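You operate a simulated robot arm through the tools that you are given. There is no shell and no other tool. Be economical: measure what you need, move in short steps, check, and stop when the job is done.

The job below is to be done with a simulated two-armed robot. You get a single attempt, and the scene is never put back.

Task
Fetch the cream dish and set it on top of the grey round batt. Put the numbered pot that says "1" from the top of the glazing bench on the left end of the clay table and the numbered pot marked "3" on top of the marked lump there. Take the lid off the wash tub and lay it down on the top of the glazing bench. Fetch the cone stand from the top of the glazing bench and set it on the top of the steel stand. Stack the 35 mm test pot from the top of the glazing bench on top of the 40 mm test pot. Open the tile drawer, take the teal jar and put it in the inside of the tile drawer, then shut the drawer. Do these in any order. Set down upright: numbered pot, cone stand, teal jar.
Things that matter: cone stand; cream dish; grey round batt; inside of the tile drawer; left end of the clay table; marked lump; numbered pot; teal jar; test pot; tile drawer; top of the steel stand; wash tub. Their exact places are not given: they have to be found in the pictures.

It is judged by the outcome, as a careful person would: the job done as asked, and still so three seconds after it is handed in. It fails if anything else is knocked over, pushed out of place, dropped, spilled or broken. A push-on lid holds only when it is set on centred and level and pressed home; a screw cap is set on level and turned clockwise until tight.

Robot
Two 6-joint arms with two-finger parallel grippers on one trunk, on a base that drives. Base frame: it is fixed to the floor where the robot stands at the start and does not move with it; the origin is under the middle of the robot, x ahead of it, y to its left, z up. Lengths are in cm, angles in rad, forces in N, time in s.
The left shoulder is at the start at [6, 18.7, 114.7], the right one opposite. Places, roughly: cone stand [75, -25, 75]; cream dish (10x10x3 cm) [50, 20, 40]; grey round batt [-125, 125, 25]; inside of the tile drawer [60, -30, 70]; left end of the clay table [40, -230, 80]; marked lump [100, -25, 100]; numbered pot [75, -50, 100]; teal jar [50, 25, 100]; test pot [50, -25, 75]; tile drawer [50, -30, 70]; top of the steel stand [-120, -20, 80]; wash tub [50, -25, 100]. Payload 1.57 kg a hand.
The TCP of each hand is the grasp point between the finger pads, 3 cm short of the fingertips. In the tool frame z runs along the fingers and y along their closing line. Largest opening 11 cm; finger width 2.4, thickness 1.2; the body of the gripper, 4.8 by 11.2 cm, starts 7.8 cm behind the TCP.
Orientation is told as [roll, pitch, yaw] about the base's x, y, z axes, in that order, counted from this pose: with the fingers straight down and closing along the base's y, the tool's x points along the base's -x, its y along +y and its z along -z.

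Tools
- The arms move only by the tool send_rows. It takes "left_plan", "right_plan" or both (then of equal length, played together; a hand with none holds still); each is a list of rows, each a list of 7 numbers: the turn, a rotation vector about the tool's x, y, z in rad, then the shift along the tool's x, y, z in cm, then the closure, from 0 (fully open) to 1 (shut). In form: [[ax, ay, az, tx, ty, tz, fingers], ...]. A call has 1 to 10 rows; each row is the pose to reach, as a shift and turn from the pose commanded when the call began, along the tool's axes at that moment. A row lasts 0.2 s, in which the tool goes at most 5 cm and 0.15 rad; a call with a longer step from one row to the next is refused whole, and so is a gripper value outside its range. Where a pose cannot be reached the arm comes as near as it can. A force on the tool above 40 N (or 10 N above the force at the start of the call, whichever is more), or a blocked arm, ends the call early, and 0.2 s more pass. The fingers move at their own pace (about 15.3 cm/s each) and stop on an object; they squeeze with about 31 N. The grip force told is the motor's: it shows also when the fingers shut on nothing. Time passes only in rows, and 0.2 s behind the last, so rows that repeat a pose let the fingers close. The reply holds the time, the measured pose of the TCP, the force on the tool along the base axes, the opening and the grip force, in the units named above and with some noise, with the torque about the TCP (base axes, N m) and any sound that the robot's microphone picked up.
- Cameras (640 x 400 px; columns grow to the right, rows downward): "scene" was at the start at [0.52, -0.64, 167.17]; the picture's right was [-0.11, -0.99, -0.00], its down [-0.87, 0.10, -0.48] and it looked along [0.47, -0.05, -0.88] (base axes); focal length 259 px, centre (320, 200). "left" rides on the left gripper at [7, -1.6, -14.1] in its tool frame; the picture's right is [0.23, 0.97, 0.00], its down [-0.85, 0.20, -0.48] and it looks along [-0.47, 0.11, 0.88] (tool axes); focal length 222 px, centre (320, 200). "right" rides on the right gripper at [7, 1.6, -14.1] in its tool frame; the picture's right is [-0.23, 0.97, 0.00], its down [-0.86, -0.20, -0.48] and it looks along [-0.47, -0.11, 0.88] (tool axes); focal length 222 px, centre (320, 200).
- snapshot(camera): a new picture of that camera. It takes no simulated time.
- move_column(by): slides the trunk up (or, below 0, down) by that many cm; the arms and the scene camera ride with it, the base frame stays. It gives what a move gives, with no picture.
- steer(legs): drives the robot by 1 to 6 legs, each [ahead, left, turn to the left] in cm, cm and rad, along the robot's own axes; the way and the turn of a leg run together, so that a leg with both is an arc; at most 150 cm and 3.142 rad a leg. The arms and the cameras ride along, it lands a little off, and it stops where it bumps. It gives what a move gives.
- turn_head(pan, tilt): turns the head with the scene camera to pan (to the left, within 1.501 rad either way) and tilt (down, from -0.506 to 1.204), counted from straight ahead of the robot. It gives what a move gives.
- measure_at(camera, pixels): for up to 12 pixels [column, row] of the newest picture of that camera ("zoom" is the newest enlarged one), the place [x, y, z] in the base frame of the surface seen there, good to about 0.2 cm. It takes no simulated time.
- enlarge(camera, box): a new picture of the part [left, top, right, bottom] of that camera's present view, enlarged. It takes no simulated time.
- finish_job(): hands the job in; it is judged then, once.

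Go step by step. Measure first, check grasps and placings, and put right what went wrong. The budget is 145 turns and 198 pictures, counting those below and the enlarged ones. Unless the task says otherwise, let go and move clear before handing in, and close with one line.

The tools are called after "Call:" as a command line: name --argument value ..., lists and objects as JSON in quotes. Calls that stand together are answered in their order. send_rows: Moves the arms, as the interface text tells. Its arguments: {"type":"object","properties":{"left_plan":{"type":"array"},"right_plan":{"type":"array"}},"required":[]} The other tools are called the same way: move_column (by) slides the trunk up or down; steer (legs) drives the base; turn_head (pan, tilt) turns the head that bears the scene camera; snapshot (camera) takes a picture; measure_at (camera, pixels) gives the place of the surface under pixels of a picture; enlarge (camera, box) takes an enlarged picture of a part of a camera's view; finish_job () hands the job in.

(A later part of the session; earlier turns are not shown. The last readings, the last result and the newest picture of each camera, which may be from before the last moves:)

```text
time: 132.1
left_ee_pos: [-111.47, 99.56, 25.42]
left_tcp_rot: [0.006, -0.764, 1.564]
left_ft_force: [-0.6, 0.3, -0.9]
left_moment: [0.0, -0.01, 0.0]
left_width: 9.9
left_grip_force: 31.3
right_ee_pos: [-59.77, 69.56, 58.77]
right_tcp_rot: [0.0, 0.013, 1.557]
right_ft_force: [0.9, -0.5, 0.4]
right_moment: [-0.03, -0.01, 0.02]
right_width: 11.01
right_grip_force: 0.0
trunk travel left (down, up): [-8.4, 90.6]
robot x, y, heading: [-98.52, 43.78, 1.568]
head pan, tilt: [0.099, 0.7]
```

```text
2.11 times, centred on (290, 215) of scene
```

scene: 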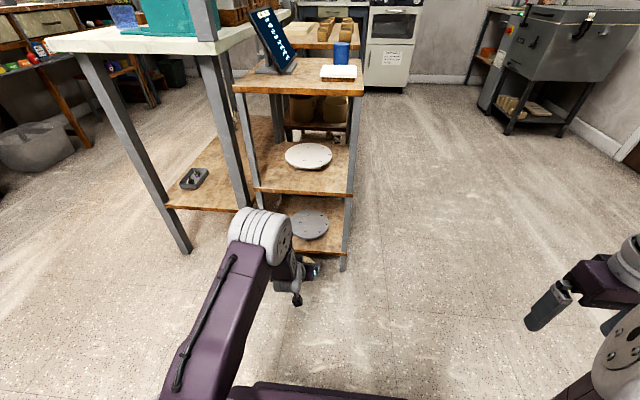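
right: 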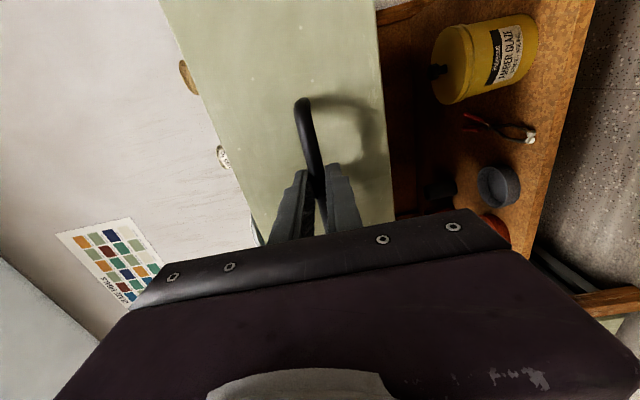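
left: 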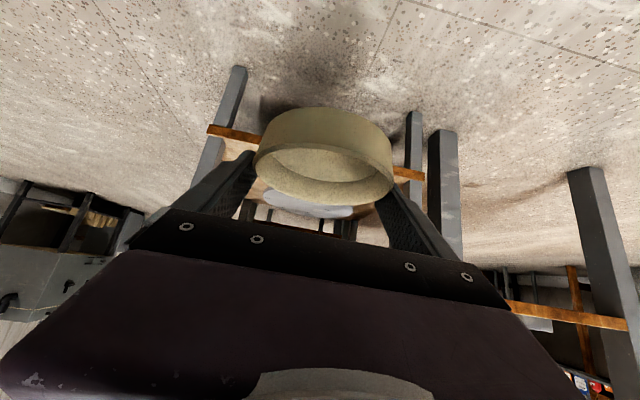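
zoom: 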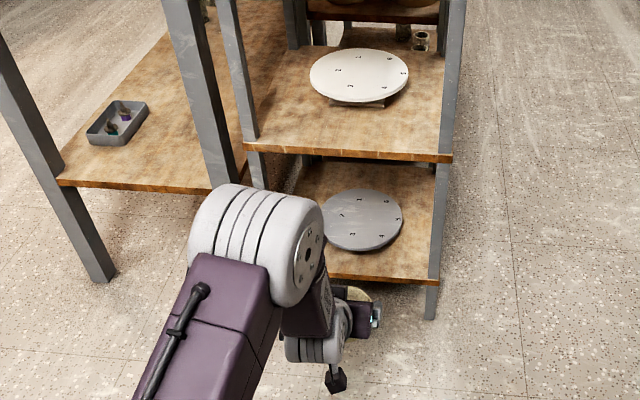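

The elbow will stop at y≈107, clear of the rack. I'll drive in 26.5 cm.

Call:
steer --legs '[[15, 0, 0.004]]'

Call:
steer --legs '[[11.7, 0.3, 0]]'

Call:
snapshot --camera "left"

Call:
snapshot --camera "scene"

```text
time: 133.4
left_ee_pos: [-111.76, 114.2, 25.33]
left_tcp_rot: [0.007, -0.764, 1.57]
left_ft_force: [0.0, -0.6, -1.6]
left_moment: [-0.03, -0.02, -0.02]
left_width: 9.91
left_grip_force: 30.9
right_ee_pos: [-59.83, 84.51, 58.83]
right_tcp_rot: [0.001, 0.015, 1.564]
right_ft_force: [-0.4, 0.2, -0.8]
right_moment: [-0.04, 0.02, 0.0]
right_width: 11.02
right_grip_force: 0.0
trunk travel left (down, up): [-8.4, 90.6]
robot x, y, heading: [-98.81, 58.33, 1.577]
head pan, tilt: [0.099, 0.7]
```

```text
time: 134.7
left_ee_pos: [-112.16, 126.14, 25.41]
left_tcp_rot: [0.007, -0.764, 1.568]
left_ft_force: [-0.7, 0.5, -2.2]
left_moment: [0.01, 0.0, -0.01]
left_width: 9.89
left_grip_force: 30.5
right_ee_pos: [-60.32, 96.37, 58.75]
right_tcp_rot: [0.0, 0.014, 1.563]
right_ft_force: [0.2, -0.3, 0.5]
right_moment: [0.06, 0.01, 0.04]
right_width: 10.99
right_grip_force: 0.0
trunk travel left (down, up): [-8.4, 90.6]
robot x, y, heading: [-99.23, 70.61, 1.571]
head pan, tilt: [0.099, 0.7]
```

```text
107 pictures are left
```

left: 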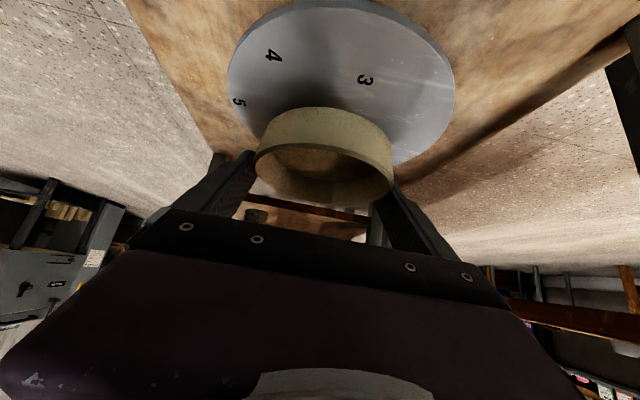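

```text
106 pictures are left
```

scene: 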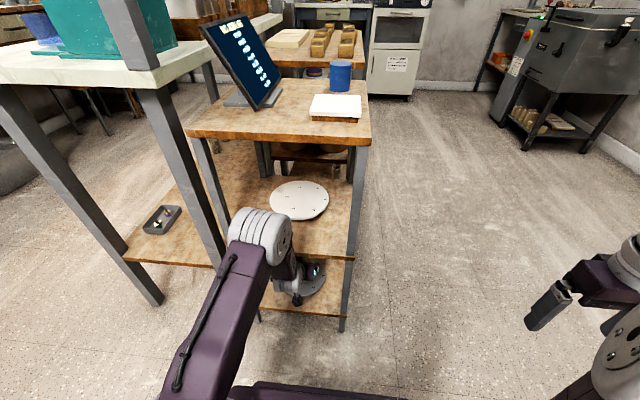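

The dish is over the batt at (-112.2, 126.1). I'll lower the trunk 3.6, then ease down with the arm.

Call:
move_column --by -3.6

Call:
send_rows --left_plan '[[0, 0, 0, 0.1, 0, 0.1, 0.35], [0, 0, 0, 0.2, 0, 0.2, 0.35], [0, 0, 0, 0.3, 0, 0.3, 0.35], [0, 0, 0, 0.4, 0, 0.4, 0.35]]'

Call:
enlarge --camera "left" --box '[200, 0, 460, 220]'

```text
time: 135.4
left_ee_pos: [-112.03, 126.21, 21.99]
left_tcp_rot: [0.006, -0.769, 1.567]
left_ft_force: [0.1, 2.7, 6.4]
left_moment: [-0.21, 0.08, 0.0]
left_width: 9.89
left_grip_force: 30.9
right_ee_pos: [-60.32, 96.38, 55.26]
right_tcp_rot: [0.001, 0.014, 1.563]
right_ft_force: [-0.9, 0.3, -1.3]
right_moment: [0.0, 0.01, 0.01]
right_width: 10.99
right_grip_force: 0.2
trunk travel left (down, up): [-4.8, 94.2]
robot x, y, heading: [-99.0, 70.32, 1.573]
head pan, tilt: [0.099, 0.7]
```

```text
time: 136.4
left_ee_pos: [-112.09, 126.34, 21.52]
left_tcp_rot: [0.006, -0.775, 1.568]
left_ft_force: [-2.4, 2.1, 29.7]
left_moment: [0.08, 0.05, 0.01]
left_width: 9.91
left_grip_force: 30.8
right_ee_pos: [-60.2, 96.24, 55.17]
right_tcp_rot: [0.003, 0.011, 1.564]
right_ft_force: [0.4, 0.3, -0.1]
right_moment: [0.0, 0.0, 0.03]
right_width: 11.01
right_grip_force: 0.1
trunk travel left (down, up): [-4.8, 94.2]
robot x, y, heading: [-99.5, 70.19, 1.573]
head pan, tilt: [0.099, 0.7]
```

```text
1.82 times, centred on (330, 110) of left
```

zoom: 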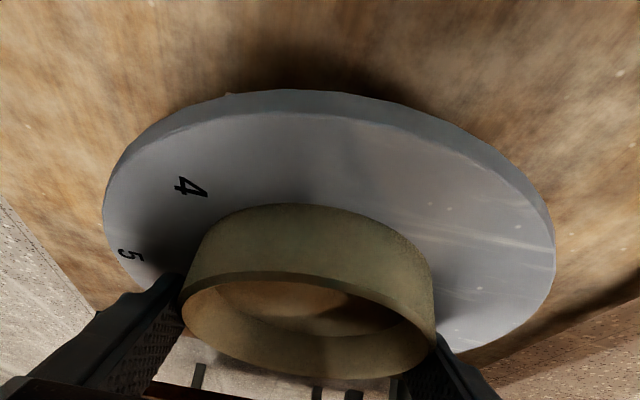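

The dish is down with 30 N. I'll ease up slightly, open, raise the trunk 4 cm, and back out.

Call:
send_rows --left_plan '[[0, 0, 0, -0.15, 0, -0.15, 0.35], [0, 0, 0, -0.2, 0, -0.2, 0.1], [0, 0, 0, -0.2, 0, -0.2, 0], [0, 0, 0, -0.2, 0, -0.2, 0]]'

Call:
move_column --by 4

Call:
snapshot --camera "left"

Call:
steer --legs '[[-32, 0, 0]]'

Call:
snapshot --camera "left"

```text
time: 137.4
left_ee_pos: [-112.16, 125.92, 21.4]
left_tcp_rot: [0.007, -0.763, 1.567]
left_ft_force: [-4.9, -2.3, 10.4]
left_moment: [0.07, -0.41, -0.11]
left_width: 10.61
left_grip_force: 0.0
right_ee_pos: [-60.22, 96.29, 55.08]
right_tcp_rot: [0.001, 0.013, 1.563]
right_ft_force: [-0.7, -0.4, -0.3]
right_moment: [0.04, -0.01, 0.01]
right_width: 11.0
right_grip_force: 0.1
trunk travel left (down, up): [-4.8, 94.2]
robot x, y, heading: [-99.19, 70.2, 1.577]
head pan, tilt: [0.099, 0.7]
```

```text
time: 138.3
left_ee_pos: [-112.0, 126.04, 25.5]
left_tcp_rot: [0.008, -0.764, 1.57]
left_ft_force: [-0.6, 0.7, -0.5]
left_moment: [-0.01, -0.01, -0.02]
left_width: 11.0
left_grip_force: 0.1
right_ee_pos: [-60.13, 96.3, 59.18]
right_tcp_rot: [0.001, 0.015, 1.563]
right_ft_force: [-0.5, 0.1, -0.5]
right_moment: [-0.03, 0.01, -0.03]
right_width: 11.01
right_grip_force: 0.1
trunk travel left (down, up): [-8.8, 90.2]
robot x, y, heading: [-98.97, 69.96, 1.571]
head pan, tilt: [0.099, 0.7]
```

```text
104 pictures are left
```

left: 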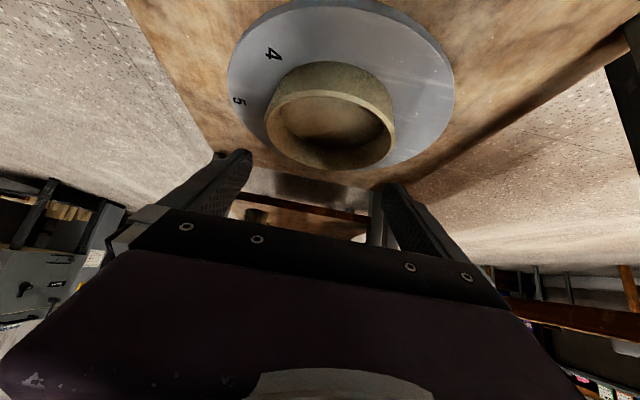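

```text
time: 140.4
left_ee_pos: [-112.07, 94.25, 25.53]
left_tcp_rot: [0.009, -0.764, 1.572]
left_ft_force: [1.1, 0.4, 0.8]
left_moment: [-0.03, 0.0, 0.0]
left_width: 11.0
left_grip_force: 0.0
right_ee_pos: [-59.93, 64.6, 59.25]
right_tcp_rot: [0.001, 0.014, 1.566]
right_ft_force: [-0.6, 0.3, -0.3]
right_moment: [0.03, 0.0, -0.01]
right_width: 10.98
right_grip_force: 0.0
trunk travel left (down, up): [-8.8, 90.2]
robot x, y, heading: [-98.68, 38.9, 1.57]
head pan, tilt: [0.099, 0.7]
```

```text
103 pictures are left
```

left: 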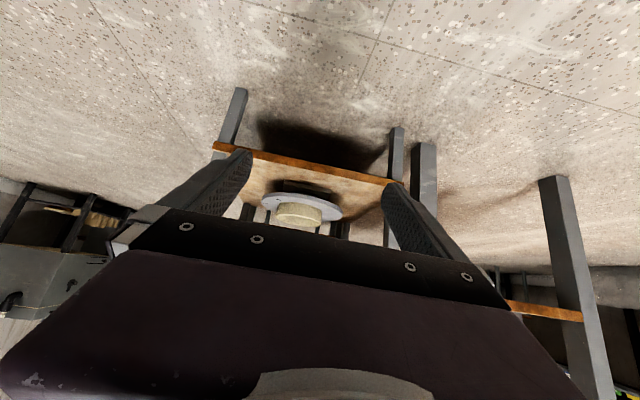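

The dish rests on the batt. I'll raise the trunk, straighten the left hand, bring the right hand in front, and drive around to where I can see the steel stand.

Call:
move_column --by 70

Call:
send_rows --left_plan '[[0, 0.13, 0, 0, 0, -2, 0], [0, 0.26, 0, 0, 0, -4, 0], [0, 0.39, 0, 0, 0, -6, 0], [0, 0.52, 0, 0, 0, -8, 0], [0, 0.65, 0, 0, 0, -10, 0], [0, 0.764, 0, 0, 0, -12, 0], [0, 0.764, 0, 0, 0, -14, 0], [0, 0.764, 0, 0, 0, -16, 0]]' --right_plan '[[0, 0, 0, -2, 2.5, 0, 0], [0, 0, 0, -4, 5, 0, 0], [0, 0, 0, -6, 7.5, 1, 0], [0, 0, 0, -8, 10, 2, 0], [0, 0, 0, -10, 12.5, 3, 0], [0, 0, 0, -12, 15, 4, 0], [0, 0, 0, -14, 17.5, 5, 0], [0, 0, 0, -14, 20, 6, 0]]'

Call:
steer --legs '[[0, -58, 0], [-124, 0, 0]]'

Call:
turn_head --pan 0.9 --tilt 0.65

Call:
snapshot --camera "scene"

Call:
turn_head --pan -1.2 --tilt 0.65

Call:
snapshot --camera "scene"

```text
refused: 70 is not a number from -40 to 40
```

```text
time: 142.2
left_ee_pos: [-112.64, 80.19, 31.89]
left_tcp_rot: [0.106, -0.083, 1.572]
left_ft_force: [0.9, -0.3, 0.4]
left_moment: [0.0, 0.03, 0.02]
left_width: 11.0
left_grip_force: 0.0
left hand out of reach, approached as far as the arm can: row 3, 4, 5, 6, 7, 8
right_ee_pos: [-80.07, 78.86, 52.91]
right_tcp_rot: [0.001, 0.014, 1.563]
right_ft_force: [0.1, -0.5, 0.0]
right_moment: [-0.02, -0.02, -0.01]
right_width: 11.01
right_grip_force: 0.0
trunk travel left (down, up): [-8.8, 90.2]
robot x, y, heading: [-98.73, 38.7, 1.573]
head pan, tilt: [0.099, 0.7]
```

```text
time: 151.3
left_ee_pos: [-56.22, -43.94, 32.08]
left_tcp_rot: [0.105, -0.083, 1.565]
left_ft_force: [-0.1, -0.1, -0.2]
left_moment: [0.0, 0.04, 0.01]
left_width: 11.03
left_grip_force: 0.0
right_ee_pos: [-23.76, -45.71, 52.96]
right_tcp_rot: [0.0, 0.013, 1.558]
right_ft_force: [-0.4, 0.2, -0.2]
right_moment: [-0.01, -0.04, -0.02]
right_width: 11.02
right_grip_force: 0.0
trunk travel left (down, up): [-8.8, 90.2]
robot x, y, heading: [-42.73, -86.16, 1.569]
head pan, tilt: [0.099, 0.7]
```

```text
time: 152.4
left_ee_pos: [-56.34, -44.1, 32.02]
left_tcp_rot: [0.104, -0.083, 1.566]
left_ft_force: [-0.3, -0.2, -1.2]
left_moment: [0.03, -0.04, -0.03]
left_width: 10.99
left_grip_force: 0.2
right_ee_pos: [-23.94, -45.64, 53.04]
right_tcp_rot: [0.001, 0.014, 1.56]
right_ft_force: [-0.1, 0.7, 1.2]
right_moment: [-0.03, 0.0, -0.04]
right_width: 10.97
right_grip_force: 0.2
trunk travel left (down, up): [-8.8, 90.2]
robot x, y, heading: [-43.21, -85.84, 1.572]
head pan, tilt: [0.901, 0.649]
```

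```text
102 pictures are left
```

scene: 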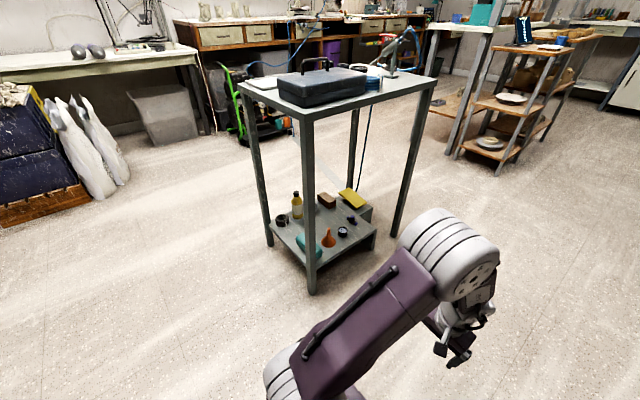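

```text
time: 154.4
left_ee_pos: [-56.37, -43.94, 31.9]
left_tcp_rot: [0.105, -0.082, 1.565]
left_ft_force: [0.6, 0.2, 0.3]
left_moment: [0.03, 0.01, 0.01]
left_width: 10.98
left_grip_force: 0.0
right_ee_pos: [-23.82, -45.52, 52.96]
right_tcp_rot: [0.001, 0.014, 1.559]
right_ft_force: [0.7, -0.2, 0.4]
right_moment: [0.02, -0.03, 0.05]
right_width: 11.03
right_grip_force: 0.1
trunk travel left (down, up): [-8.8, 90.2]
robot x, y, heading: [-42.83, -85.94, 1.566]
head pan, tilt: [-1.201, 0.649]
```

```text
101 pictures are left
```

scene: 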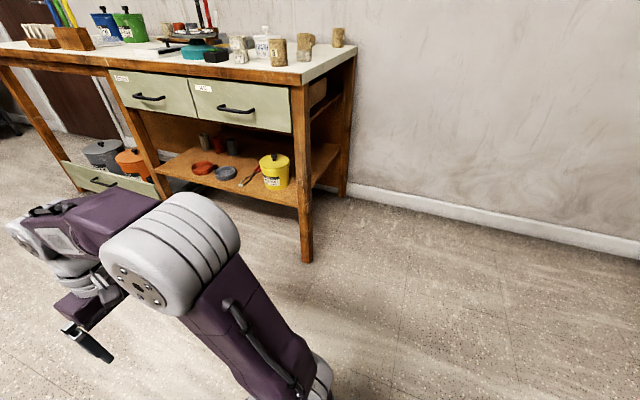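

Column moves are limited to 40 cm. I'll raise in two moves, then view the stand top and the bench end from above.

Call:
move_column --by 36

Call:
move_column --by 34

Call:
turn_head --pan 0.9 --tilt 0.75

Call:
enlarge --camera "scene" --box '[160, 60, 480, 260]'

Call:
turn_head --pan -1.2 --tilt 0.6

Call:
enlarge --camera "scene" --box '[180, 60, 420, 210]'

```text
time: 157.9
left_ee_pos: [-56.29, -43.99, 68.04]
left_tcp_rot: [0.105, -0.082, 1.566]
left_ft_force: [0.7, -0.3, -0.2]
left_moment: [0.01, 0.0, -0.01]
left_width: 11.0
left_grip_force: 0.0
right_ee_pos: [-23.77, -45.7, 89.1]
right_tcp_rot: [0.003, 0.015, 1.559]
right_ft_force: [-0.2, 0.4, 0.1]
right_moment: [0.01, 0.0, 0.03]
right_width: 10.99
right_grip_force: 0.1
trunk travel left (down, up): [-44.8, 54.2]
robot x, y, heading: [-43.02, -85.91, 1.568]
head pan, tilt: [-1.201, 0.649]
```

```text
time: 161.3
left_ee_pos: [-56.32, -43.94, 102.0]
left_tcp_rot: [0.104, -0.082, 1.566]
left_ft_force: [0.5, -0.1, -0.3]
left_moment: [-0.01, 0.01, 0.01]
left_width: 11.0
left_grip_force: 0.1
right_ee_pos: [-23.91, -45.57, 122.85]
right_tcp_rot: [0.002, 0.014, 1.56]
right_ft_force: [-0.8, 0.1, 0.3]
right_moment: [0.0, -0.01, -0.02]
right_width: 11.0
right_grip_force: 0.0
trunk travel left (down, up): [-78.8, 20.2]
robot x, y, heading: [-42.98, -86.05, 1.569]
head pan, tilt: [-1.201, 0.649]
```

```text
time: 163.3
left_ee_pos: [-56.2, -43.89, 102.06]
left_tcp_rot: [0.106, -0.084, 1.565]
left_ft_force: [0.7, 0.6, -0.8]
left_moment: [0.03, -0.03, 0.01]
left_width: 11.03
left_grip_force: 0.0
right_ee_pos: [-23.87, -45.59, 122.84]
right_tcp_rot: [0.002, 0.015, 1.559]
right_ft_force: [-0.8, -0.1, -0.3]
right_moment: [0.0, -0.02, 0.02]
right_width: 10.99
right_grip_force: 0.1
trunk travel left (down, up): [-78.8, 20.2]
robot x, y, heading: [-42.86, -85.81, 1.567]
head pan, tilt: [0.901, 0.75]
```

```text
2.00 times, centred on (320, 160) of scene
```

zoom: 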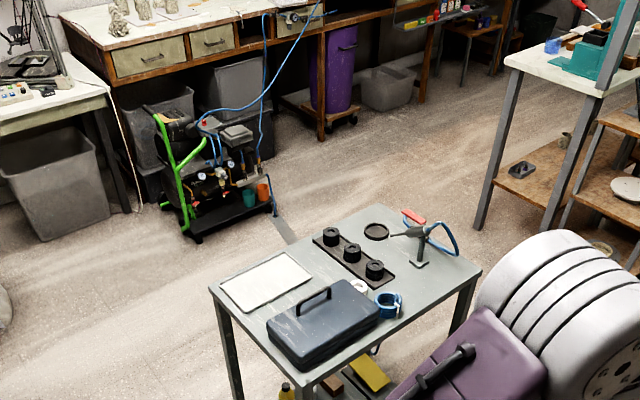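

```text
time: 165.3
left_ee_pos: [-56.39, -43.93, 101.94]
left_tcp_rot: [0.105, -0.084, 1.565]
left_ft_force: [-1.0, -0.4, -0.2]
left_moment: [-0.01, 0.0, -0.05]
left_width: 10.99
left_grip_force: 0.0
right_ee_pos: [-23.84, -45.66, 122.91]
right_tcp_rot: [0.001, 0.014, 1.558]
right_ft_force: [-0.1, -0.2, 0.0]
right_moment: [-0.03, -0.03, 0.01]
right_width: 10.99
right_grip_force: 0.1
trunk travel left (down, up): [-78.8, 20.2]
robot x, y, heading: [-43.02, -86.19, 1.57]
head pan, tilt: [-1.201, 0.6]
```

```text
2.67 times, centred on (300, 135) of scene
```

zoom: 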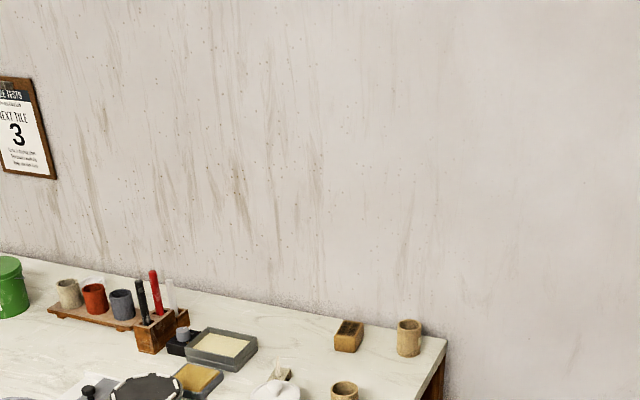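

The stand top has free space near its right side, for later. I'll drive to the bench's right end and look down at it.

Call:
steer --legs '[[0, -83, 0]]'

Call:
turn_head --pan -0.4 --tilt 0.95

Call:
snapshot --camera "scene"

Call:
snapshot --camera "right"

```text
time: 169.7
left_ee_pos: [26.27, -43.86, 102.01]
left_tcp_rot: [0.103, -0.083, 1.574]
left_ft_force: [0.0, -0.1, -0.5]
left_moment: [-0.01, -0.02, 0.02]
left_width: 11.01
left_grip_force: 0.1
right_ee_pos: [58.6, -45.33, 123.02]
right_tcp_rot: [0.002, 0.013, 1.567]
right_ft_force: [0.6, -0.1, -1.2]
right_moment: [0.05, 0.0, 0.01]
right_width: 10.99
right_grip_force: 0.0
trunk travel left (down, up): [-78.8, 20.2]
robot x, y, heading: [39.93, -85.71, 1.58]
head pan, tilt: [-1.201, 0.6]
```

```text
time: 170.8
left_ee_pos: [26.25, -43.98, 102.09]
left_tcp_rot: [0.104, -0.082, 1.575]
left_ft_force: [-0.4, 0.3, 0.3]
left_moment: [0.02, -0.01, 0.0]
left_width: 10.98
left_grip_force: 0.0
right_ee_pos: [58.71, -45.27, 122.87]
right_tcp_rot: [0.002, 0.016, 1.567]
right_ft_force: [0.9, -1.0, -0.4]
right_moment: [-0.02, 0.01, 0.01]
right_width: 10.97
right_grip_force: 0.1
trunk travel left (down, up): [-78.8, 20.2]
robot x, y, heading: [39.87, -85.87, 1.576]
head pan, tilt: [-0.4, 0.949]
```

```text
98 pictures are left
```

scene: 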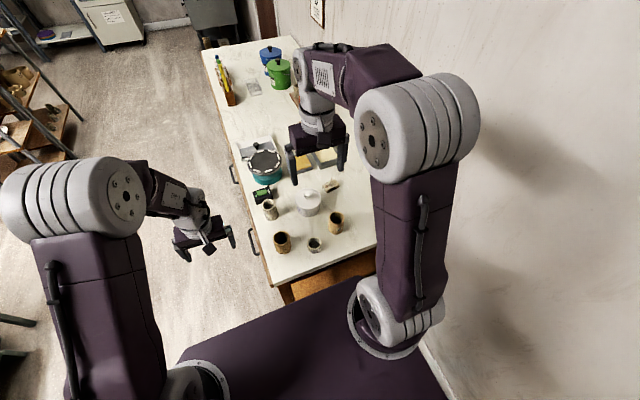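

```text
97 pictures are left
```

right: 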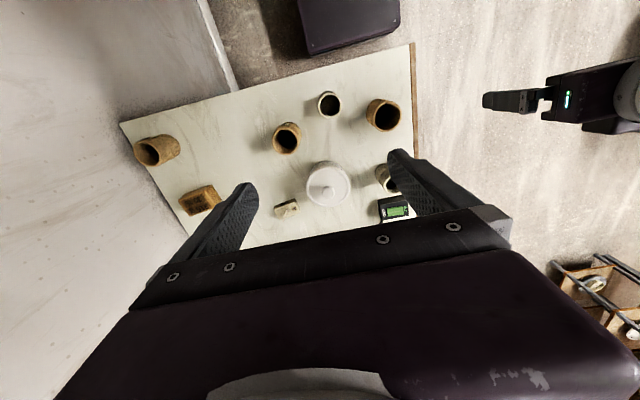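

Zooming in on the pots to find their numbers.

Call:
enlarge --camera "right" --box '[260, 80, 420, 220]'

Call:
enlarge --camera "right" --box '[125, 120, 235, 220]'

Call:
enlarge --camera "scene" --box '[240, 170, 370, 270]'

```text
2.86 times, centred on (340, 150) of right
```

zoom: 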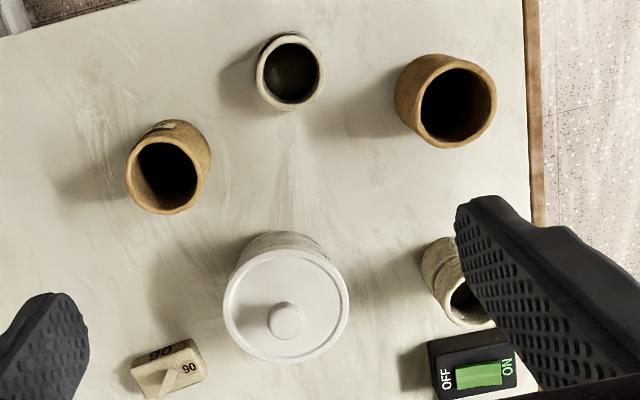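

```text
4.00 times, centred on (180, 170) of right
```

zoom: 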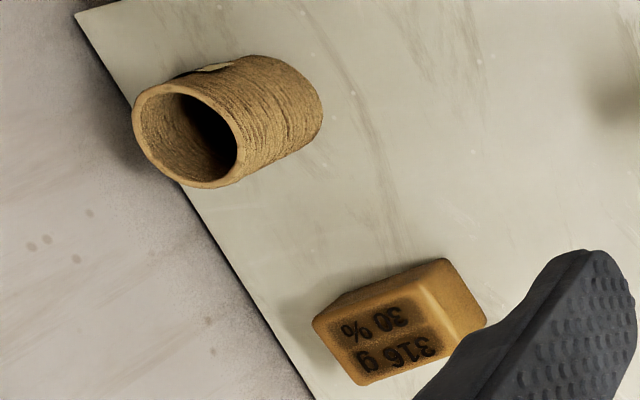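

```text
4.00 times, centred on (305, 220) of scene
```

zoom: 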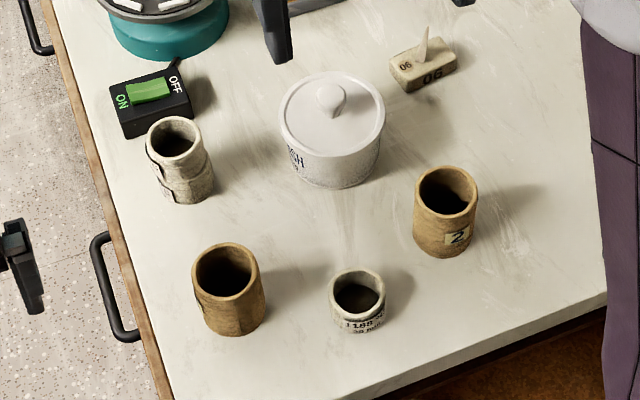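

The pot at (68,-44) is "2", the spare test pot is 30 mm, and the far corner pot must be "1". I'll measure pot 3.

Call:
measure_at --camera "right" --pixels '[[368, 115], [399, 115], [384, 101], [384, 130], [135, 150], [160, 140], [200, 200], [187, 200], [210, 193], [330, 175], [330, 200], [287, 209]]'

Call:
measure_at --camera "scene" --pixels '[[289, 239], [305, 239], [297, 231], [297, 247], [282.5, 232], [282, 237], [289, 242], [303, 220]]'

```text
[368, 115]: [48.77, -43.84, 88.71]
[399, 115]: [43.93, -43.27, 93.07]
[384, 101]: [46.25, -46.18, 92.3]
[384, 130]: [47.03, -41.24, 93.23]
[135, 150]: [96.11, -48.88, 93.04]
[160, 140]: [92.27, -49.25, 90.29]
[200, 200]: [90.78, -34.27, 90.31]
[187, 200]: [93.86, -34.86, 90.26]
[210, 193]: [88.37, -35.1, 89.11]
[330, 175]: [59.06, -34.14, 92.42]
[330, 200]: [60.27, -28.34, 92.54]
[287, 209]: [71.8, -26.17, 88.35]
```

```text
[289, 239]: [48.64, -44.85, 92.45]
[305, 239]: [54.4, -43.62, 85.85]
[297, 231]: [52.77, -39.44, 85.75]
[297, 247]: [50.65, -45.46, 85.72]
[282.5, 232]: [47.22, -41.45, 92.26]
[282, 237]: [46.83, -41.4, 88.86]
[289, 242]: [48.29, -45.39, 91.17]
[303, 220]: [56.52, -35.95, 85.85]
```

Pot 3 is centred at (46.4, -43.7) with its top at 93.1. I'll move over it, descend and grip.

Call:
send_rows --right_plan '[[0, 0, 0, 0, 3, 3, 0.2], [0, 0, 0, -1, 6, 6, 0.25], [0, 0, 0, -1.6, 9, 9, 0.25], [0, 0, 0, -1.6, 12.2, 12, 0.25], [0, 0, 0, -1.6, 12.2, 16, 0.25], [0, 0, 0, -1.6, 12.2, 19, 0.25], [0, 0, 0, -1.6, 12.2, 22, 0.25], [0, 0, 0, -1.6, 12.2, 22, 0.25]]'

Call:
snapshot --camera "right"

```text
time: 172.6
left_ee_pos: [26.23, -44.03, 102.11]
left_tcp_rot: [0.105, -0.082, 1.574]
left_ft_force: [-0.8, 0.5, 0.4]
left_moment: [0.01, -0.02, 0.01]
left_width: 11.01
left_grip_force: 0.0
right_ee_pos: [46.71, -43.95, 101.1]
right_tcp_rot: [0.003, 0.015, 1.568]
right_ft_force: [0.5, -0.3, -0.3]
right_moment: [0.0, 0.02, -0.02]
right_width: 8.26
right_grip_force: 0.0
trunk travel left (down, up): [-78.8, 20.2]
robot x, y, heading: [40.08, -86.01, 1.579]
head pan, tilt: [-0.4, 0.949]
```

```text
93 pictures are left
```

right: 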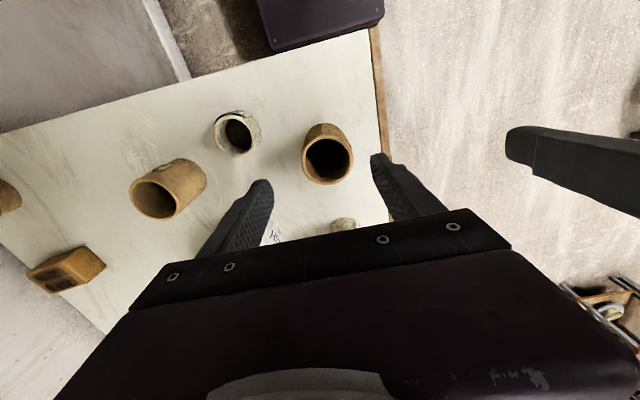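

The pot sits between the fingers, so I'll descend 11 cm and close.

Call:
send_rows --right_plan '[[0, 0, 0, -0.2, 0.2, 4, 0.25], [0, 0, 0, -0.2, 0.2, 8, 0.25], [0, 0, 0, -0.2, 0.2, 11, 0.25], [0, 0, 0, -0.2, 0.2, 11, 0.5], [0, 0, 0, -0.2, 0.2, 11, 0.75], [0, 0, 0, -0.2, 0.2, 11, 0.75], [0, 0, 0, -0.2, 0.2, 11, 0.75], [0, 0, 0, -0.2, 0.2, 7, 0.75], [0, 0, 0, -0.2, 0.2, 3, 0.75], [0, 0, 0, -0.2, 0.2, -1, 0.75]]'

Call:
snapshot --camera "right"

```text
time: 174.8
left_ee_pos: [26.14, -44.0, 102.11]
left_tcp_rot: [0.105, -0.083, 1.574]
left_ft_force: [0.5, 0.0, 0.0]
left_moment: [0.02, 0.02, 0.03]
left_width: 11.01
left_grip_force: 0.1
right_ee_pos: [46.31, -43.93, 102.07]
right_tcp_rot: [0.001, 0.015, 1.567]
right_ft_force: [-0.1, -0.1, 0.3]
right_moment: [0.01, 0.01, 0.03]
right_width: 5.53
right_grip_force: 31.6
trunk travel left (down, up): [-78.8, 20.2]
robot x, y, heading: [39.8, -85.36, 1.583]
head pan, tilt: [-0.4, 0.949]
```

```text
92 pictures are left
```

right: 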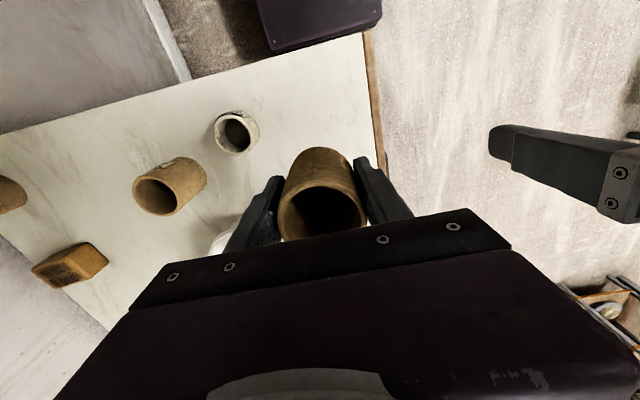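

Pot 3 is held. Before strafing toward the wall I'll check where the wall and my right shoulder are.

Call:
send_rows --right_plan '[[0, 0, 0, 0, 0, -4, 0.75], [0, 0, 0, 0, 0, -8, 0.75], [0, 0, 0, 0, 0, -10, 0.75]]'

Call:
snapshot --camera "scene"

Call:
measure_at --camera "scene" --pixels '[[560, 250], [450, 370], [445, 390], [438, 320], [460, 210], [470, 110], [430, 380], [520, 330]]'

```text
time: 175.6
left_ee_pos: [26.32, -43.86, 101.94]
left_tcp_rot: [0.105, -0.083, 1.574]
left_ft_force: [-0.7, 0.5, -0.7]
left_moment: [0.0, -0.02, 0.01]
left_width: 10.97
left_grip_force: 0.1
right_ee_pos: [46.29, -43.6, 111.84]
right_tcp_rot: [0.003, 0.015, 1.567]
right_ft_force: [0.8, 1.0, -0.7]
right_moment: [-0.02, -0.02, -0.02]
right_width: 5.55
right_grip_force: 30.9
trunk travel left (down, up): [-78.8, 20.2]
robot x, y, heading: [39.89, -85.54, 1.577]
head pan, tilt: [-0.4, 0.949]
```

```text
91 pictures are left
```

scene: 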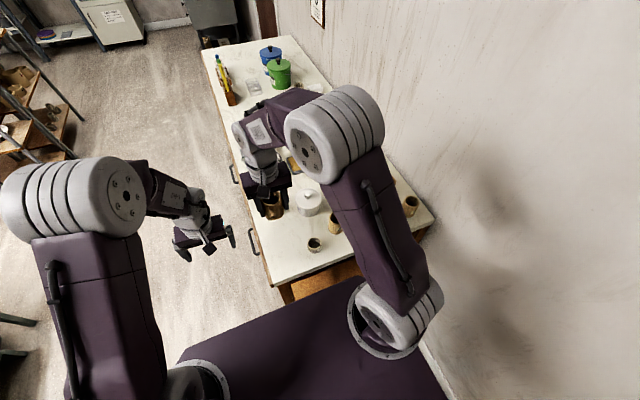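

```text
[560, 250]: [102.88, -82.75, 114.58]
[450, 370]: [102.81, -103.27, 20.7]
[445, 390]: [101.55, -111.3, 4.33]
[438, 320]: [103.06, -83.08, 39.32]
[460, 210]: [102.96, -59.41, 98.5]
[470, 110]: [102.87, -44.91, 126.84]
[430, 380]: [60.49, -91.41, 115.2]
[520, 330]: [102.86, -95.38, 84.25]
```

The wall is at x=102.9. I'll strafe 22 cm right to x≈62 and look at the lump through the right camera.

Call:
steer --legs '[[0, -22, -0.005]]'

Call:
send_rows --right_plan '[[0, 0, 0, -1, -3, 0, 0.75], [0, 0, 0, -2, -6, 0, 0.75], [0, 0, 0, -3, -9, 0, 0.75], [0, 0, 0, -3, -12, 0, 0.75], [0, 0, 0, -3, -15, 0, 0.75], [0, 0, 0, -3, -18, 0, 0.75], [0, 0, 0, -3, -21, 0, 0.75], [0, 0, 0, -3, -22.5, 0, 0.75]]'

Call:
snapshot --camera "right"

Call:
snapshot --camera "scene"

```text
time: 177.3
left_ee_pos: [48.05, -43.77, 102.0]
left_tcp_rot: [0.104, -0.083, 1.572]
left_ft_force: [0.3, 0.2, 0.3]
left_moment: [-0.02, 0.01, 0.01]
left_width: 11.02
left_grip_force: 0.1
right_ee_pos: [68.05, -43.58, 111.92]
right_tcp_rot: [0.0, 0.013, 1.561]
right_ft_force: [-0.4, 0.0, -1.3]
right_moment: [0.05, 0.0, 0.01]
right_width: 5.52
right_grip_force: 30.8
trunk travel left (down, up): [-78.8, 20.2]
robot x, y, heading: [61.71, -85.66, 1.573]
head pan, tilt: [-0.4, 0.949]
```

```text
time: 179.1
left_ee_pos: [48.35, -43.71, 102.08]
left_tcp_rot: [0.103, -0.083, 1.57]
left_ft_force: [-0.2, -0.1, 0.2]
left_moment: [0.01, 0.0, 0.01]
left_width: 11.01
left_grip_force: 0.1
right_ee_pos: [90.81, -40.61, 111.68]
right_tcp_rot: [-0.001, 0.013, 1.564]
right_ft_force: [0.3, 0.6, -0.6]
right_moment: [0.01, 0.01, 0.0]
right_width: 5.53
right_grip_force: 31.4
trunk travel left (down, up): [-78.8, 20.2]
robot x, y, heading: [61.88, -85.49, 1.573]
head pan, tilt: [-0.4, 0.949]
```

```text
90 pictures are left
```

right: 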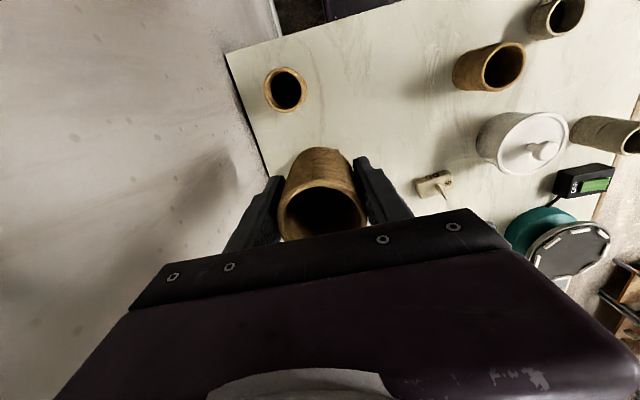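

```text
89 pictures are left
```

scene: 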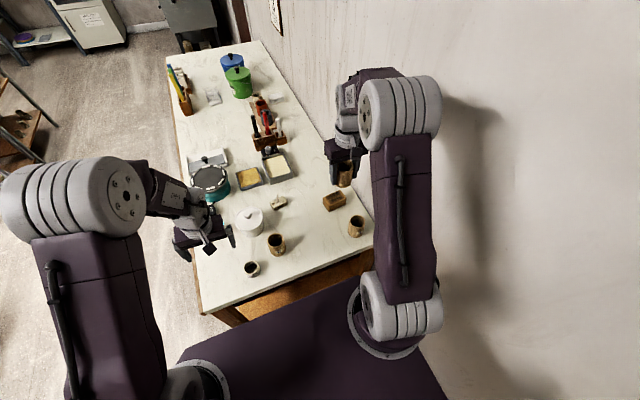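

The lump is visible in the scene at (335,201). I'll zoom and measure its top corners.

Call:
enlarge --camera "scene" --box '[310, 175, 370, 215]'

Call:
measure_at --camera "zoom" --pixels '[[145, 200], [300, 235], [370, 185], [255, 160], [265, 195], [200, 180], [230, 225], [320, 200], [190, 240]]'

```text
10.00 times, centred on (340, 195) of scene
```

zoom: 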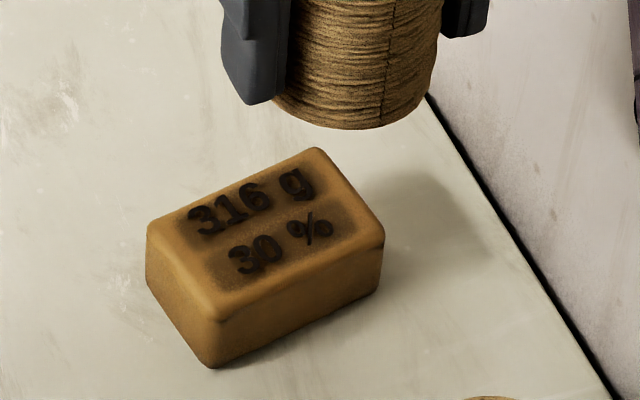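

```text
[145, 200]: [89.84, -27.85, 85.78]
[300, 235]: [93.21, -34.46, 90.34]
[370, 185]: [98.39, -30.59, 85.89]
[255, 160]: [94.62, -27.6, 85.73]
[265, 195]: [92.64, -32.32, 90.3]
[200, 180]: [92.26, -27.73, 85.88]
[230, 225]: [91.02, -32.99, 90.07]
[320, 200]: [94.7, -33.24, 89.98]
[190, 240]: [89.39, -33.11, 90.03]
```

The lump's top centre is (92.1, -34.0) at z 90.3. I'll move pot 3 above it and lower to just over contact.

Call:
send_rows --right_plan '[[0, 0, 0, -3, -0.6, 2, 0.75], [0, 0, 0, -6.4, -1.2, 4, 0.75], [0, 0, 0, -6.4, -1.2, 8, 0.75], [0, 0, 0, -6.4, -1.2, 12, 0.75], [0, 0, 0, -6.4, -1.2, 15, 0.75], [0, 0, 0, -6.4, -1.2, 16.2, 0.75], [0, 0, 0, -6.4, -1.2, 16.2, 0.75]]'

Call:
enlarge --camera "scene" --box '[310, 165, 370, 215]'

Call:
enlarge --camera "right" --box '[220, 100, 420, 250]'

```text
time: 180.7
left_ee_pos: [48.25, -43.76, 102.06]
left_tcp_rot: [0.103, -0.084, 1.568]
left_ft_force: [-0.1, -1.2, 0.1]
left_moment: [0.02, 0.03, 0.0]
left_width: 11.01
left_grip_force: 0.1
right_ee_pos: [92.06, -34.43, 95.49]
right_tcp_rot: [0.001, 0.013, 1.562]
right_ft_force: [0.1, 1.0, -0.1]
right_moment: [0.0, 0.02, 0.05]
right_width: 5.51
right_grip_force: 31.3
trunk travel left (down, up): [-78.8, 20.2]
robot x, y, heading: [61.83, -85.61, 1.571]
head pan, tilt: [-0.4, 0.949]
```

```text
8.00 times, centred on (340, 190) of scene
```

zoom: 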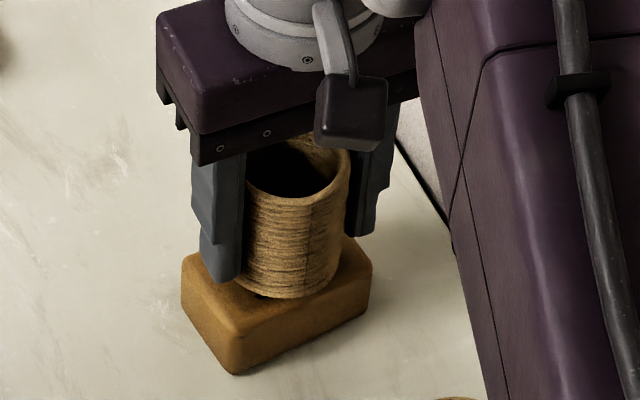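

```text
2.67 times, centred on (320, 175) of right
```

zoom: 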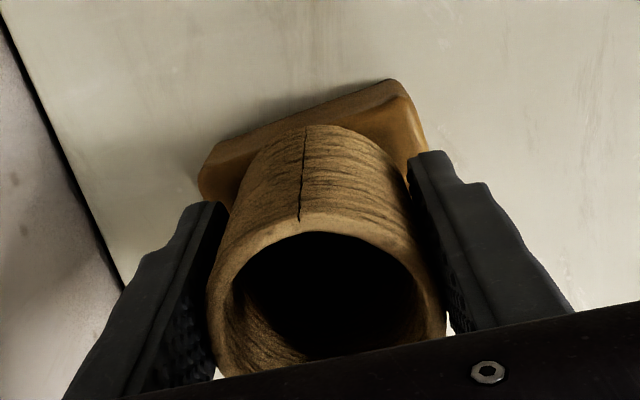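

It's aligned. I'll lower in small steps to contact.

Call:
send_rows --right_plan '[[0, 0, 0, 0, 0, 0.3, 0.75], [0, 0, 0, 0, 0, 0.5, 0.75], [0, 0, 0, 0, 0, 0.7, 0.75], [0, 0, 0, 0, 0, 0.85, 0.75], [0, 0, 0, 0, 0, 1.0, 0.75], [0, 0, 0, 0, 0, 1.1, 0.75]]'

Call:
enlarge --camera "scene" --box '[310, 165, 370, 215]'

```text
time: 182.1
left_ee_pos: [48.29, -43.87, 101.94]
left_tcp_rot: [0.104, -0.085, 1.569]
left_ft_force: [0.5, 0.2, -0.7]
left_moment: [0.02, 0.01, 0.03]
left_width: 10.99
left_grip_force: 0.0
right_ee_pos: [92.1, -34.6, 94.37]
right_tcp_rot: [0.001, 0.015, 1.561]
right_ft_force: [0.2, 0.0, -0.4]
right_moment: [0.02, 0.03, 0.02]
right_width: 5.49
right_grip_force: 31.6
trunk travel left (down, up): [-78.8, 20.2]
robot x, y, heading: [61.72, -85.6, 1.572]
head pan, tilt: [-0.4, 0.949]
```

```text
8.00 times, centred on (340, 190) of scene
```

zoom: 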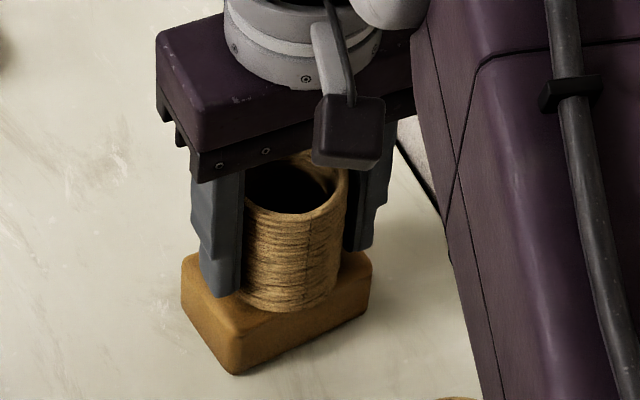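

Call:
send_rows --right_plan '[[0, 0, 0, 0, 0, 0.1, 0.75], [0, 0, 0, 0, 0, 0.2, 0.75], [0, 0, 0, 0, 0, 0.3, 0.75], [0, 0, 0, 0, 0, 0.4, 0.75]]'

```text
time: 183.1
left_ee_pos: [48.29, -43.87, 101.99]
left_tcp_rot: [0.104, -0.083, 1.569]
left_ft_force: [-0.2, 0.3, 0.6]
left_moment: [-0.02, -0.01, -0.02]
left_width: 11.0
left_grip_force: 0.1
right_ee_pos: [91.92, -34.6, 94.19]
right_tcp_rot: [0.001, 0.011, 1.562]
right_ft_force: [3.0, -0.2, 12.3]
right_moment: [-0.1, -0.24, 0.04]
right_width: 5.52
right_grip_force: 31.2
trunk travel left (down, up): [-78.8, 20.2]
robot x, y, heading: [61.86, -85.81, 1.574]
head pan, tilt: [-0.4, 0.949]
```

Contact at 12 N. I'll release, rise and check.

Call:
send_rows --right_plan '[[0, 0, 0, 0, 0, 0, 0.6], [0, 0, 0, 0, 0, 0, 0.35], [0, 0, 0, 0, 0, 0, 0.3], [0, 0, 0, 0, 0, -4, 0.3], [0, 0, 0, 0, 0, -8, 0.3], [0, 0, 0, 0, 0, -12, 0.3], [0, 0, 0, 0, 0, -16, 0.3]]'

Call:
snapshot --camera "right"

Call:
enlarge --camera "scene" --box '[310, 150, 390, 240]'

```text
time: 184.7
left_ee_pos: [48.25, -43.85, 102.0]
left_tcp_rot: [0.104, -0.085, 1.569]
left_ft_force: [-0.4, 0.4, -0.3]
left_moment: [0.05, -0.01, -0.02]
left_width: 10.97
left_grip_force: 0.1
right_ee_pos: [92.02, -34.42, 110.04]
right_tcp_rot: [0.002, 0.013, 1.563]
right_ft_force: [0.5, 0.0, -0.3]
right_moment: [0.03, -0.01, 0.02]
right_width: 7.68
right_grip_force: 0.1
trunk travel left (down, up): [-78.8, 20.2]
robot x, y, heading: [61.86, -85.59, 1.571]
head pan, tilt: [-0.4, 0.949]
```

```text
84 pictures are left
```

right: 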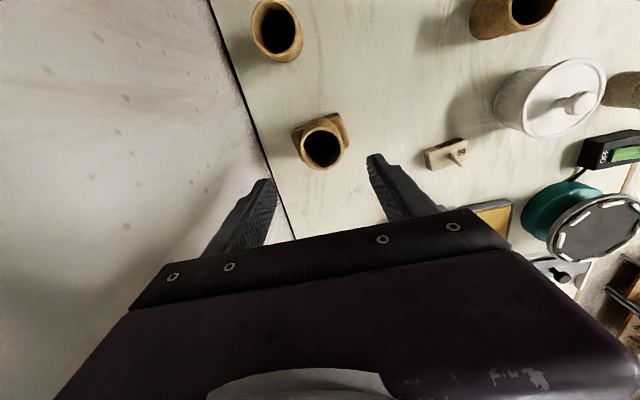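

```text
4.44 times, centred on (350, 195) of scene
```

zoom: 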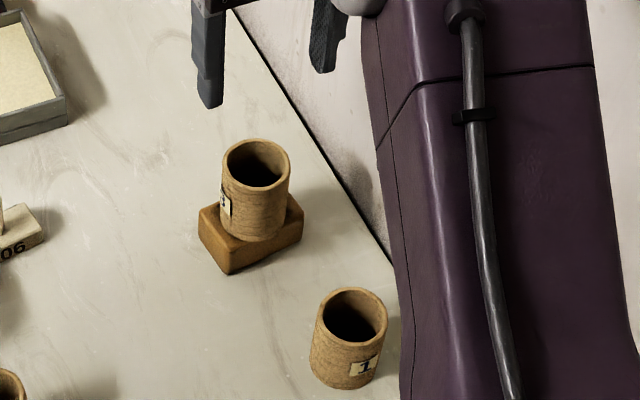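

Pot 3 stands on the lump and the corner pot reads "1". Next is the tub lid: I'll reposition the robot and view the knob.

Call:
steer --legs '[[0, 17, 0], [6, 0, 0]]'

Call:
send_rows --right_plan '[[0, 0, 0, 3, 3, 0, 0.4], [0, 0, 0, 6, 6, 0, 0.5], [0, 0, 0, 8, 9, 0, 0.5], [0, 0, 0, 8, 12, 0, 0.5], [0, 0, 0, 8, 14, 0, 0.5]]'

Call:
snapshot --camera "right"

Call:
turn_head --pan -0.2 --tilt 1.0

Call:
snapshot --camera "scene"

```text
time: 186.7
left_ee_pos: [31.69, -38.3, 102.24]
left_tcp_rot: [0.104, -0.089, 1.571]
left_ft_force: [0.3, -0.4, 0.2]
left_moment: [0.01, 0.03, 0.0]
left_width: 11.02
left_grip_force: 0.0
right_ee_pos: [75.41, -28.91, 110.14]
right_tcp_rot: [0.003, 0.009, 1.563]
right_ft_force: [-0.1, -1.7, 0.1]
right_moment: [0.08, 0.0, 0.03]
right_width: 7.69
right_grip_force: 0.0
trunk travel left (down, up): [-78.8, 20.2]
robot x, y, heading: [45.03, -79.46, 1.571]
head pan, tilt: [-0.4, 0.949]
```

```text
time: 187.9
left_ee_pos: [31.54, -37.89, 102.06]
left_tcp_rot: [0.105, -0.084, 1.569]
left_ft_force: [-0.7, 1.2, -0.2]
left_moment: [-0.01, 0.0, -0.02]
left_width: 10.99
left_grip_force: 0.1
right_ee_pos: [61.31, -36.2, 110.25]
right_tcp_rot: [0.001, 0.015, 1.561]
right_ft_force: [1.2, -0.1, -0.1]
right_moment: [0.01, -0.03, 0.02]
right_width: 5.51
right_grip_force: 0.1
trunk travel left (down, up): [-78.8, 20.2]
robot x, y, heading: [44.94, -79.26, 1.573]
head pan, tilt: [-0.4, 0.949]
```

```text
82 pictures are left
```

right: 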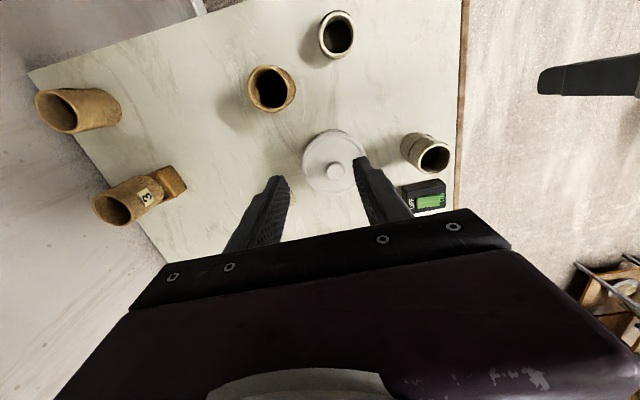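

```text
time: 188.7
left_ee_pos: [31.57, -37.85, 102.02]
left_tcp_rot: [0.104, -0.082, 1.569]
left_ft_force: [-0.5, 0.2, 0.5]
left_moment: [-0.01, 0.02, 0.0]
left_width: 10.98
left_grip_force: 0.1
right_ee_pos: [61.42, -36.03, 109.98]
right_tcp_rot: [0.002, 0.015, 1.561]
right_ft_force: [0.2, -0.6, 0.3]
right_moment: [0.01, 0.02, -0.03]
right_width: 5.51
right_grip_force: 0.0
trunk travel left (down, up): [-78.8, 20.2]
robot x, y, heading: [44.98, -79.27, 1.576]
head pan, tilt: [-0.201, 1.0]
```

```text
81 pictures are left
```

scene: 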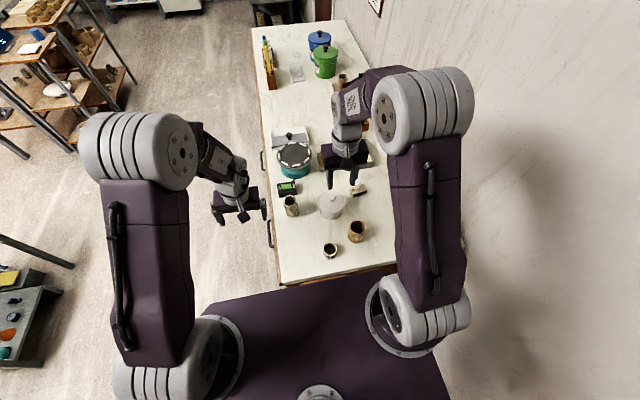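

Call:
enlarge --camera "right" --box '[290, 115, 380, 205]'

Call:
measure_at --camera "right" --pixels '[[334, 170], [327, 170], [341, 171], [334, 178], [334, 163], [304, 165], [366, 165], [330, 135], [330, 195], [345, 195]]'

Call:
enlarge --camera "scene" --box '[270, 170, 390, 260]'

```text
4.44 times, centred on (335, 160) of right
```

zoom: 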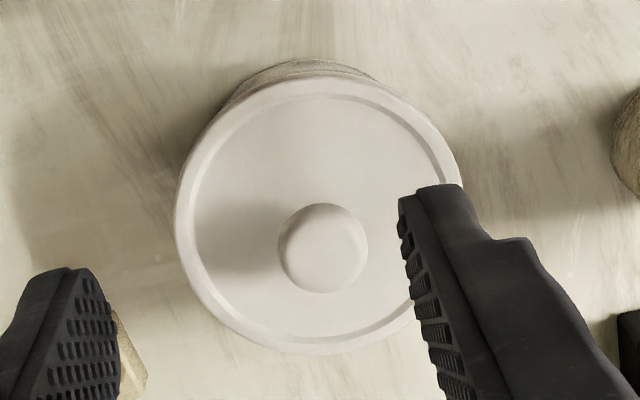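

```text
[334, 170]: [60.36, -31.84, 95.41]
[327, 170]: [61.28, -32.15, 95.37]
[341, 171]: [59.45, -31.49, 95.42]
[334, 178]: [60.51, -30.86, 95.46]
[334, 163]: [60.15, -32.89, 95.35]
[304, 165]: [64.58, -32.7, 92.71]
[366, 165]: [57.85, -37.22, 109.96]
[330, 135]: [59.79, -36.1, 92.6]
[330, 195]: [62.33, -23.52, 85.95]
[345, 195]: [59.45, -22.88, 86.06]
```

```text
4.44 times, centred on (330, 215) of scene
```

zoom: 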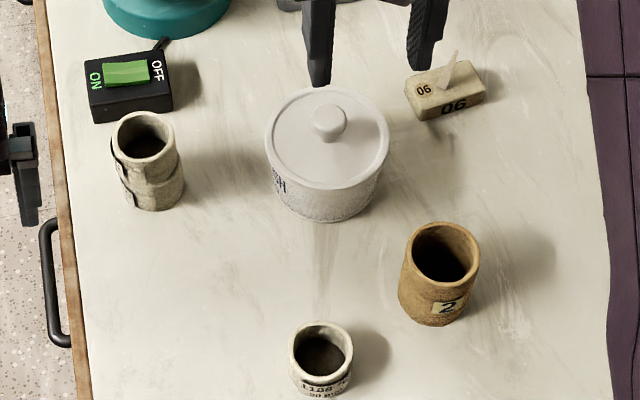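

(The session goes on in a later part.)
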